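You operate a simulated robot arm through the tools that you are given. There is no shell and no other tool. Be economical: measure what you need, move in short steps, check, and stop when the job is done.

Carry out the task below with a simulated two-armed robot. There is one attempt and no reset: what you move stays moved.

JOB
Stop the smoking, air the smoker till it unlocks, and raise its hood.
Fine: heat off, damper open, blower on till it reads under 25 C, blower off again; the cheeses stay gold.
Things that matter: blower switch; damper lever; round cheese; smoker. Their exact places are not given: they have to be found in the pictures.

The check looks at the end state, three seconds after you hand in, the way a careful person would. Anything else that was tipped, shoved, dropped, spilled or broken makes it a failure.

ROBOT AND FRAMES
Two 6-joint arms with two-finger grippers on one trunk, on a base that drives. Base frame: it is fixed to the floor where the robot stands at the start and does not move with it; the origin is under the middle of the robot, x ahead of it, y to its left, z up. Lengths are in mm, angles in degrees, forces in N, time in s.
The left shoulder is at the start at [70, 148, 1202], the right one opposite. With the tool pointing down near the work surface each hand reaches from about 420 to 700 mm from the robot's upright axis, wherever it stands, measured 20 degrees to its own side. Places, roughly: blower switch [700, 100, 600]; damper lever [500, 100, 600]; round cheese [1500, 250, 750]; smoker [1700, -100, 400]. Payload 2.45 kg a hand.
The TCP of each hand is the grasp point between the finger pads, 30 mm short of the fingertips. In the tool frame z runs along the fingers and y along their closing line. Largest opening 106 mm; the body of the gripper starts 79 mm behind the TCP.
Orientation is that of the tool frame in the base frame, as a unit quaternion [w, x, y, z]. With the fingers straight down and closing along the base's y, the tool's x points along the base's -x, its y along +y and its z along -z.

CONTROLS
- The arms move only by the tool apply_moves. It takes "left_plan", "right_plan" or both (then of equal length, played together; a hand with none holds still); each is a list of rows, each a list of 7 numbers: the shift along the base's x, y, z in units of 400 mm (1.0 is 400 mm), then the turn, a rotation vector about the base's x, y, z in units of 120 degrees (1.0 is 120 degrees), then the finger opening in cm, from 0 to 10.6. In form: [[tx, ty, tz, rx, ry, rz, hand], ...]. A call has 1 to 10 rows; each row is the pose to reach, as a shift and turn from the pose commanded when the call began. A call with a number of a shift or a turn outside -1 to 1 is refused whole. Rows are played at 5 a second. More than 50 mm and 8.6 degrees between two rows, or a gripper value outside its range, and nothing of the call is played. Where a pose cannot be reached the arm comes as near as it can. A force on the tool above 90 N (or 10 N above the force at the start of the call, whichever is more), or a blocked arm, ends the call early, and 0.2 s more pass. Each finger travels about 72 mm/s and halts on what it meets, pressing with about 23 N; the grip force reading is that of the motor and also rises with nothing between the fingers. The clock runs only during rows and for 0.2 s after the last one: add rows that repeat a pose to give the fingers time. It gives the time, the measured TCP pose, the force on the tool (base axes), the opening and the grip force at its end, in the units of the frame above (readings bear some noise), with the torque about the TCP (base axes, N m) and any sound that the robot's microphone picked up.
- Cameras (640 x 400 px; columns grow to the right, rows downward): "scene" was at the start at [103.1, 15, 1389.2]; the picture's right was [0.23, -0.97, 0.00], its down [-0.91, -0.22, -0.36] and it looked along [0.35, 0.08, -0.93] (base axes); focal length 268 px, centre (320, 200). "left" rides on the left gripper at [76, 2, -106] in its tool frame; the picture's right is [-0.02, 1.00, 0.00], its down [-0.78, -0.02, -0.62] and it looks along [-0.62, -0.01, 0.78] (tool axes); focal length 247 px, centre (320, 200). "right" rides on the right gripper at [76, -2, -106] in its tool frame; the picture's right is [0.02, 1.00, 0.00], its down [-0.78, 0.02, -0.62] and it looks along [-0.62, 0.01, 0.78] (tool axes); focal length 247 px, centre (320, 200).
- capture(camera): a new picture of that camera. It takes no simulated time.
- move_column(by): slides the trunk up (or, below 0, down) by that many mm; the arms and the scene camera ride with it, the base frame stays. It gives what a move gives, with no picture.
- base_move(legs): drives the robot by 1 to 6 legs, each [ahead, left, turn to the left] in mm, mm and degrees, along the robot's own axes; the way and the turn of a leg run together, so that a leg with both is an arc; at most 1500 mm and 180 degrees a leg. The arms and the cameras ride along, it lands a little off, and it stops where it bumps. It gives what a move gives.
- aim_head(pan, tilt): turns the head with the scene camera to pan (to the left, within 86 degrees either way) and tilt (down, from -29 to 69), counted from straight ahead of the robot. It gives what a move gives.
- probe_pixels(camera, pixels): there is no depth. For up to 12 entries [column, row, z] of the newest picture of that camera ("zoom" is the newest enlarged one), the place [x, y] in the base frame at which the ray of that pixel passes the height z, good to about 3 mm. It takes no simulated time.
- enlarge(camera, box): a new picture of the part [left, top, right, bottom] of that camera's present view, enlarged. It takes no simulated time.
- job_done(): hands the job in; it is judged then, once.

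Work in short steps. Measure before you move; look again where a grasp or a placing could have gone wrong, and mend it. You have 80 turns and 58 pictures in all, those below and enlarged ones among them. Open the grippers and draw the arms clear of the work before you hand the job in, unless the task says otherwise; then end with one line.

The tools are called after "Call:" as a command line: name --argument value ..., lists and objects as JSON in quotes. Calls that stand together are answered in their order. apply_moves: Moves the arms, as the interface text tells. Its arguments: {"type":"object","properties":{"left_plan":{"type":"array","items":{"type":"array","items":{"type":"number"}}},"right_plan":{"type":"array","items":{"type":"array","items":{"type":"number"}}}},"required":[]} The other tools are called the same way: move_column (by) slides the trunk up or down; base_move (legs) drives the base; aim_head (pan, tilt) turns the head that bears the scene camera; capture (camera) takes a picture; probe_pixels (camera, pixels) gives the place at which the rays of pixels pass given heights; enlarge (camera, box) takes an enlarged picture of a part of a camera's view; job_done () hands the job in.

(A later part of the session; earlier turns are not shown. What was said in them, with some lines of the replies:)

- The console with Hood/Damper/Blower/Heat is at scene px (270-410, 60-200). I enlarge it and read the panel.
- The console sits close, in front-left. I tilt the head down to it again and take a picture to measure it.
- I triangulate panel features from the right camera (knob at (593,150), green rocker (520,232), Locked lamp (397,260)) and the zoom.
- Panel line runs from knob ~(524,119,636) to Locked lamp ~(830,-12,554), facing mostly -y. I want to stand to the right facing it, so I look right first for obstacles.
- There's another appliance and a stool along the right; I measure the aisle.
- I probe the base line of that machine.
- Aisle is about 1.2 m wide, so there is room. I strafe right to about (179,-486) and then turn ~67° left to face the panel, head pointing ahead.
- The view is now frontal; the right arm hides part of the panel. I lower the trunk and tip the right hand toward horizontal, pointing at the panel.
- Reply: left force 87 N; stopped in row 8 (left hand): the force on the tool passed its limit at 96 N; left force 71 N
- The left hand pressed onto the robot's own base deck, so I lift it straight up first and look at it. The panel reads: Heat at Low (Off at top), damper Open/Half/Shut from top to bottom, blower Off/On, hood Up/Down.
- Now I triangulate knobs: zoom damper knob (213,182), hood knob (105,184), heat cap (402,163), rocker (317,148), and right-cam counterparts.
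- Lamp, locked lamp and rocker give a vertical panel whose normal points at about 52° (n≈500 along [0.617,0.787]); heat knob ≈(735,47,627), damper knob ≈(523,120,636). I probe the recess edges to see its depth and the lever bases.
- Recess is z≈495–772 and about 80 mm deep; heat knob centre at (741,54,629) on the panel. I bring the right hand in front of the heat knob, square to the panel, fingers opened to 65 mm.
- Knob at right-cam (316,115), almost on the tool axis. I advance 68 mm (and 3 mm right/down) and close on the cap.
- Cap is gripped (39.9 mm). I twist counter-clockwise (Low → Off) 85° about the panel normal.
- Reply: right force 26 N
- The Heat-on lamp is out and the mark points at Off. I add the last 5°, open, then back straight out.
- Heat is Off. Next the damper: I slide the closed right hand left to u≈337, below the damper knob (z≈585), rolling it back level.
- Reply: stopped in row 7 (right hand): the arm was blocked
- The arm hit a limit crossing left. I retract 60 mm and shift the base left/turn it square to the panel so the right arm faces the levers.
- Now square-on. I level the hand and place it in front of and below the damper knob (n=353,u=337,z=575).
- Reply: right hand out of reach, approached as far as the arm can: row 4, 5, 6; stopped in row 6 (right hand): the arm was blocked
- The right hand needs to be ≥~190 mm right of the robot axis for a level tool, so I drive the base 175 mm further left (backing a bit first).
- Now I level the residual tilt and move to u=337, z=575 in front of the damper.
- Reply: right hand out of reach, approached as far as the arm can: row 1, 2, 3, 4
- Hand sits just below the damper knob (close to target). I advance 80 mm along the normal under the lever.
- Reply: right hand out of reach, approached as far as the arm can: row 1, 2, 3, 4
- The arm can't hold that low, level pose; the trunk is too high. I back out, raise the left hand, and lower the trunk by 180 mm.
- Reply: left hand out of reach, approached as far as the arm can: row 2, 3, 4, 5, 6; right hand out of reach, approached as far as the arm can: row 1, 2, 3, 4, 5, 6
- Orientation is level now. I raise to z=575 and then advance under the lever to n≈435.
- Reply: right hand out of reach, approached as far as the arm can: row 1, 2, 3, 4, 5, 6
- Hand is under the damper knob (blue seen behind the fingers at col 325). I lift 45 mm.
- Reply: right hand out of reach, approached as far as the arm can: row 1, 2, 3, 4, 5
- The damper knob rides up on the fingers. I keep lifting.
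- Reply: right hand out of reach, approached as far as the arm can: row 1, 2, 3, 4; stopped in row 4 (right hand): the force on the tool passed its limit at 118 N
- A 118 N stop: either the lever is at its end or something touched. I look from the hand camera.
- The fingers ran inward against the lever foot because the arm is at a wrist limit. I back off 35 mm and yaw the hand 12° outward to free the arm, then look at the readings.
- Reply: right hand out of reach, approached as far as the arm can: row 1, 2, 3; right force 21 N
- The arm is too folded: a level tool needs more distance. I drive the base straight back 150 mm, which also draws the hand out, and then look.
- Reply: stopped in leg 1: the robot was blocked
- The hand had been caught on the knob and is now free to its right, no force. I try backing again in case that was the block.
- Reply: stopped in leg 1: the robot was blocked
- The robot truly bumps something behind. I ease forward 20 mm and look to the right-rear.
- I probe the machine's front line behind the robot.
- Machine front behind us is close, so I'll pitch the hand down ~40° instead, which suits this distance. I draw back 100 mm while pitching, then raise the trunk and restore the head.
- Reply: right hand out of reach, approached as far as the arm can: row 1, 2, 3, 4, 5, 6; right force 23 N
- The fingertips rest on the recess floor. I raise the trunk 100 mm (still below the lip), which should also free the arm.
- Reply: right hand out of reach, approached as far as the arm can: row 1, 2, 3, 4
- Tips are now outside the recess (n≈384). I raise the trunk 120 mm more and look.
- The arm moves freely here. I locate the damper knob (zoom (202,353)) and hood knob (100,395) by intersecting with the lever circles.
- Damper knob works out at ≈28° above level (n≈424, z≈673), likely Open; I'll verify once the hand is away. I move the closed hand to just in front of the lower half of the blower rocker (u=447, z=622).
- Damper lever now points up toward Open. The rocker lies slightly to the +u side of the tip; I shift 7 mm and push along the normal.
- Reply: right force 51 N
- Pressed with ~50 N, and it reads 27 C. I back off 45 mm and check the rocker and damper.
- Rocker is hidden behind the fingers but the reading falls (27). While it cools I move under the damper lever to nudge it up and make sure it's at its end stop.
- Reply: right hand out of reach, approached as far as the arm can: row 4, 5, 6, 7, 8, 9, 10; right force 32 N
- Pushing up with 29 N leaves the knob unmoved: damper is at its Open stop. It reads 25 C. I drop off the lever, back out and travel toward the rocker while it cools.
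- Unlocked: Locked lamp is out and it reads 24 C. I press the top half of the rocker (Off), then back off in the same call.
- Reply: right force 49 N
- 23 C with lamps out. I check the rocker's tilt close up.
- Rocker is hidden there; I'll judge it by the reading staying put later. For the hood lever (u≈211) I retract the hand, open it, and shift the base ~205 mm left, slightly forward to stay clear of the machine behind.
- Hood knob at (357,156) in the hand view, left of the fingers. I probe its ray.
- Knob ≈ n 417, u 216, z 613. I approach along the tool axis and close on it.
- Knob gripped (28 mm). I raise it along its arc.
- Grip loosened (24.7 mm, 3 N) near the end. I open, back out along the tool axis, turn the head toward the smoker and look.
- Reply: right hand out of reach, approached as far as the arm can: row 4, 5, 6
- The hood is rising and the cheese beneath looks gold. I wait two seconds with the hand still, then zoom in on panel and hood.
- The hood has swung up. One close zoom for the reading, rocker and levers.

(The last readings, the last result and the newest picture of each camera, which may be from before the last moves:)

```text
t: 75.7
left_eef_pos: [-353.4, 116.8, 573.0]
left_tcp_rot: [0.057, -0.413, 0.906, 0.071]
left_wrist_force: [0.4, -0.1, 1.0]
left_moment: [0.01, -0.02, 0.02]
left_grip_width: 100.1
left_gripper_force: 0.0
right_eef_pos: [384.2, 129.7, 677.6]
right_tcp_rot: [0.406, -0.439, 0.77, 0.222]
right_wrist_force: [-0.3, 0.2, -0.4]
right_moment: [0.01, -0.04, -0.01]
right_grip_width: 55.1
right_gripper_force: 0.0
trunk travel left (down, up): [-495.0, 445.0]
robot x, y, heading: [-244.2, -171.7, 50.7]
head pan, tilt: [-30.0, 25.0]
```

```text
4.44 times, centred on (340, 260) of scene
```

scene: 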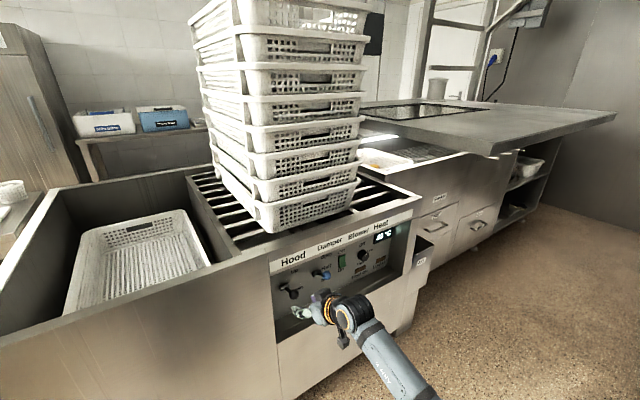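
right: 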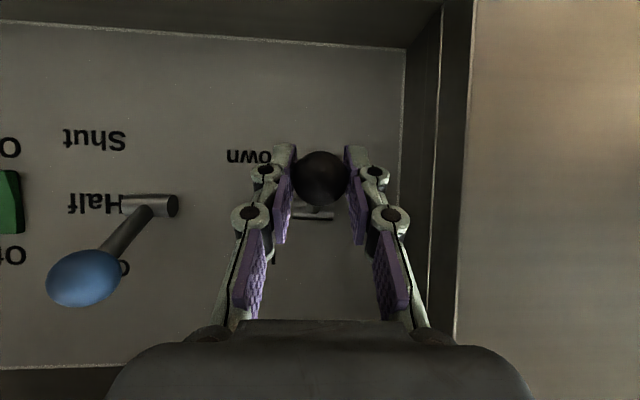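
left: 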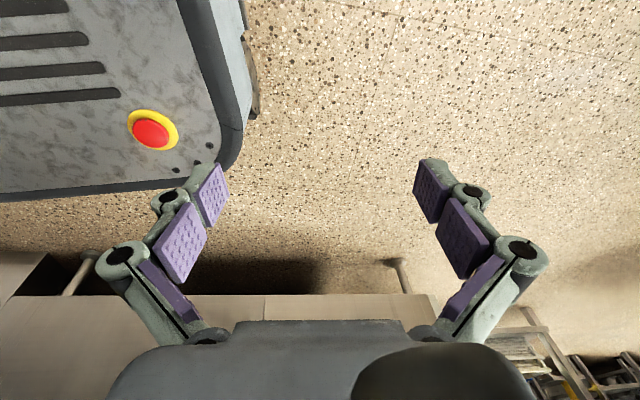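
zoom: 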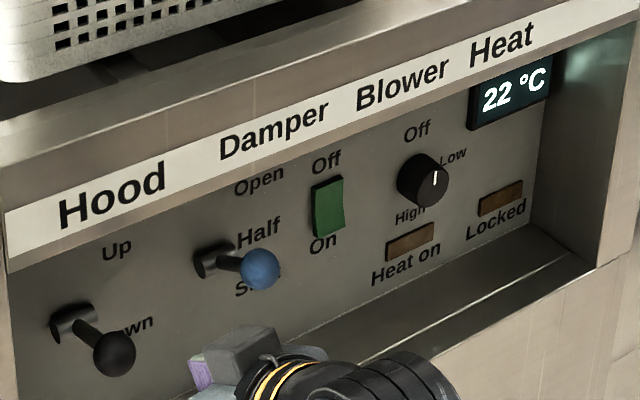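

Reads 22 C (23 at t=65), so cooling has almost stopped, suggesting the blower is off. I wait ~9 s and compare to be sure.

Call:
apply_moves --right_plan '[[0, 0, 0, 0, 0, 0, 5.5], [0, 0, 0, 0, 0, 0, 5.5], [0, 0, 0, 0, 0, 0, 5.5], [0, 0, 0, 0, 0, 0, 5.5], [0, 0, 0, 0, 0, 0, 5.5], [0, 0, 0, 0, 0, 0, 5.5], [0, 0, 0, 0, 0, 0, 5.5], [0, 0, 0, 0, 0, 0, 5.5], [0, 0, 0, 0, 0, 0, 5.5], [0, 0, 0, 0, 0, 0, 5.5]]'

Call:
apply_moves --right_plan '[[0, 0, 0, 0, 0, 0, 5.5], [0, 0, 0, 0, 0, 0, 5.5], [0, 0, 0, 0, 0, 0, 5.5], [0, 0, 0, 0, 0, 0, 5.5], [0, 0, 0, 0, 0, 0, 5.5], [0, 0, 0, 0, 0, 0, 5.5], [0, 0, 0, 0, 0, 0, 5.5], [0, 0, 0, 0, 0, 0, 5.5], [0, 0, 0, 0, 0, 0, 5.5], [0, 0, 0, 0, 0, 0, 5.5]]'

Call:
apply_moves --right_plan '[[0, 0, 0, 0, 0, 0, 5.5], [0, 0, 0, 0, 0, 0, 5.5], [0, 0, 0, 0, 0, 0, 5.5], [0, 0, 0, 0, 0, 0, 5.5], [0, 0, 0, 0, 0, 0, 5.5], [0, 0, 0, 0, 0, 0, 5.5], [0, 0, 0, 0, 0, 0, 5.5], [0, 0, 0, 0, 0, 0, 5.5], [0, 0, 0, 0, 0, 0, 5.5], [0, 0, 0, 0, 0, 0, 5.5]]'

Call:
apply_moves --right_plan '[[0, 0, 0, 0, 0, 0, 5.5], [0, 0, 0, 0, 0, 0, 5.5], [0, 0, 0, 0, 0, 0, 5.5], [0, 0, 0, 0, 0, 0, 5.5], [0, 0, 0, 0, 0, 0, 5.5], [0, 0, 0, 0, 0, 0, 5.5], [0, 0, 0, 0, 0, 0, 5.5], [0, 0, 0, 0, 0, 0, 5.5], [0, 0, 0, 0, 0, 0, 5.5], [0, 0, 0, 0, 0, 0, 5.5]]'

Call:
enlarge --camera "scene" --box '[325, 215, 405, 275]'

```text
t: 77.8
left_eef_pos: [-354.0, 117.5, 572.4]
left_tcp_rot: [0.056, -0.414, 0.906, 0.071]
left_wrist_force: [0.5, -0.2, 0.0]
left_moment: [-0.01, 0.02, 0.02]
left_grip_width: 99.7
left_gripper_force: 0.1
right_eef_pos: [383.8, 130.3, 678.1]
right_tcp_rot: [0.406, -0.439, 0.77, 0.223]
right_wrist_force: [0.0, -0.4, -0.5]
right_moment: [0.03, -0.01, -0.01]
right_grip_width: 54.8
right_gripper_force: 0.0
trunk travel left (down, up): [-495.0, 445.0]
robot x, y, heading: [-247.1, -168.7, 50.7]
head pan, tilt: [-30.0, 25.0]
```

```text
t: 80.0
left_eef_pos: [-352.8, 117.0, 571.4]
left_tcp_rot: [0.056, -0.414, 0.906, 0.071]
left_wrist_force: [0.8, 0.1, -0.3]
left_moment: [0.02, 0.01, 0.03]
left_grip_width: 100.0
left_gripper_force: 0.1
right_eef_pos: [384.8, 128.9, 679.0]
right_tcp_rot: [0.405, -0.439, 0.771, 0.222]
right_wrist_force: [-0.6, 0.5, 0.5]
right_moment: [-0.01, 0.03, -0.01]
right_grip_width: 55.1
right_gripper_force: 0.1
trunk travel left (down, up): [-495.0, 445.0]
robot x, y, heading: [-246.9, -171.3, 50.8]
head pan, tilt: [-30.0, 25.0]
```

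```text
t: 82.2
left_eef_pos: [-354.2, 117.6, 573.4]
left_tcp_rot: [0.057, -0.413, 0.906, 0.071]
left_wrist_force: [-0.9, 0.2, -0.1]
left_moment: [-0.01, 0.02, 0.04]
left_grip_width: 99.9
left_gripper_force: 0.0
right_eef_pos: [385.0, 130.4, 678.7]
right_tcp_rot: [0.406, -0.439, 0.77, 0.222]
right_wrist_force: [0.4, -0.4, 0.4]
right_moment: [0.0, 0.01, 0.02]
right_grip_width: 54.7
right_gripper_force: 0.1
trunk travel left (down, up): [-495.0, 445.0]
robot x, y, heading: [-244.7, -168.2, 50.8]
head pan, tilt: [-30.0, 25.0]
```

```text
t: 84.5
left_eef_pos: [-354.5, 118.2, 572.0]
left_tcp_rot: [0.057, -0.413, 0.906, 0.071]
left_wrist_force: [-0.3, 0.0, -0.9]
left_moment: [0.04, 0.0, 0.0]
left_grip_width: 100.1
left_gripper_force: 0.1
right_eef_pos: [383.7, 130.5, 678.6]
right_tcp_rot: [0.405, -0.44, 0.77, 0.222]
right_wrist_force: [0.6, 0.5, -0.1]
right_moment: [0.03, -0.01, -0.03]
right_grip_width: 54.5
right_gripper_force: 0.0
trunk travel left (down, up): [-495.0, 445.0]
robot x, y, heading: [-244.3, -173.9, 50.7]
head pan, tilt: [-30.0, 25.0]
```

```text
6.67 times, centred on (365, 245) of scene
```

zoom: 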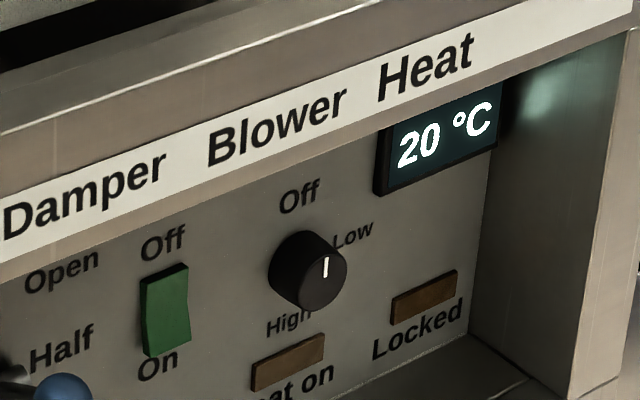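

After the press the drop slowed from 0.5 to ~0.14 C/s at a steady rate, inconsistent with a running blower, so it is off; lamps are out, knob mark at Off, hood up. I draw the right hand further off the console.

Call:
apply_moves --right_plan '[[0.03, -0.07, 0, 0, 0, 0, 8], [0.06, -0.14, 0, 0, 0, 0, 10], [0.0875, -0.2125, 0, 0, 0, 0, 10], [0.0875, -0.2125, 0, 0, 0, 0, 10]]'

Call:
capture --camera "scene"

```text
t: 85.5
left_eef_pos: [-353.1, 118.6, 572.6]
left_tcp_rot: [0.056, -0.413, 0.906, 0.07]
left_wrist_force: [0.0, 0.8, 0.1]
left_moment: [-0.03, 0.02, -0.01]
left_grip_width: 100.0
left_gripper_force: 0.1
right_eef_pos: [434.0, 49.0, 667.0]
right_tcp_rot: [0.405, -0.433, 0.774, 0.221]
right_wrist_force: [0.5, 0.7, -0.2]
right_moment: [-0.03, 0.02, 0.0]
right_grip_width: 100.1
right_gripper_force: 0.1
right hand out of reach, approached as far as the arm can: row 1, 2, 3, 4
trunk travel left (down, up): [-495.0, 445.0]
robot x, y, heading: [-248.7, -166.5, 50.7]
head pan, tilt: [-30.0, 25.0]
```

```text
0 pictures are left
```

scene: 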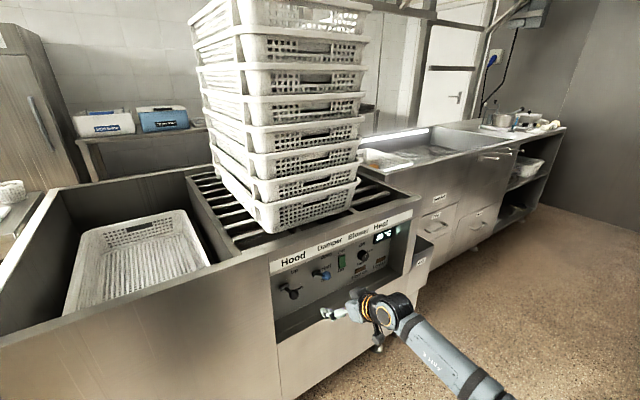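

The hood stands open, the hands are open and clear of the panel, and nothing on the console is disturbed. I hand in.

Call:
job_done

```text
The job is handed in.
```

I turned the heat off, set the damper to open and aired the smoker until it unlocked at 24 C. Then I switched the blower off and raised the hood. The last reading was 20 C, and the cheese I could see looked gold. I could not see the blower switch move, so I judged it off because the cooling slowed sharply. While manoeuvring, the base bumped twice into something behind it. I did not get a view of that spot afterwards, so I can't rule out that it moved.
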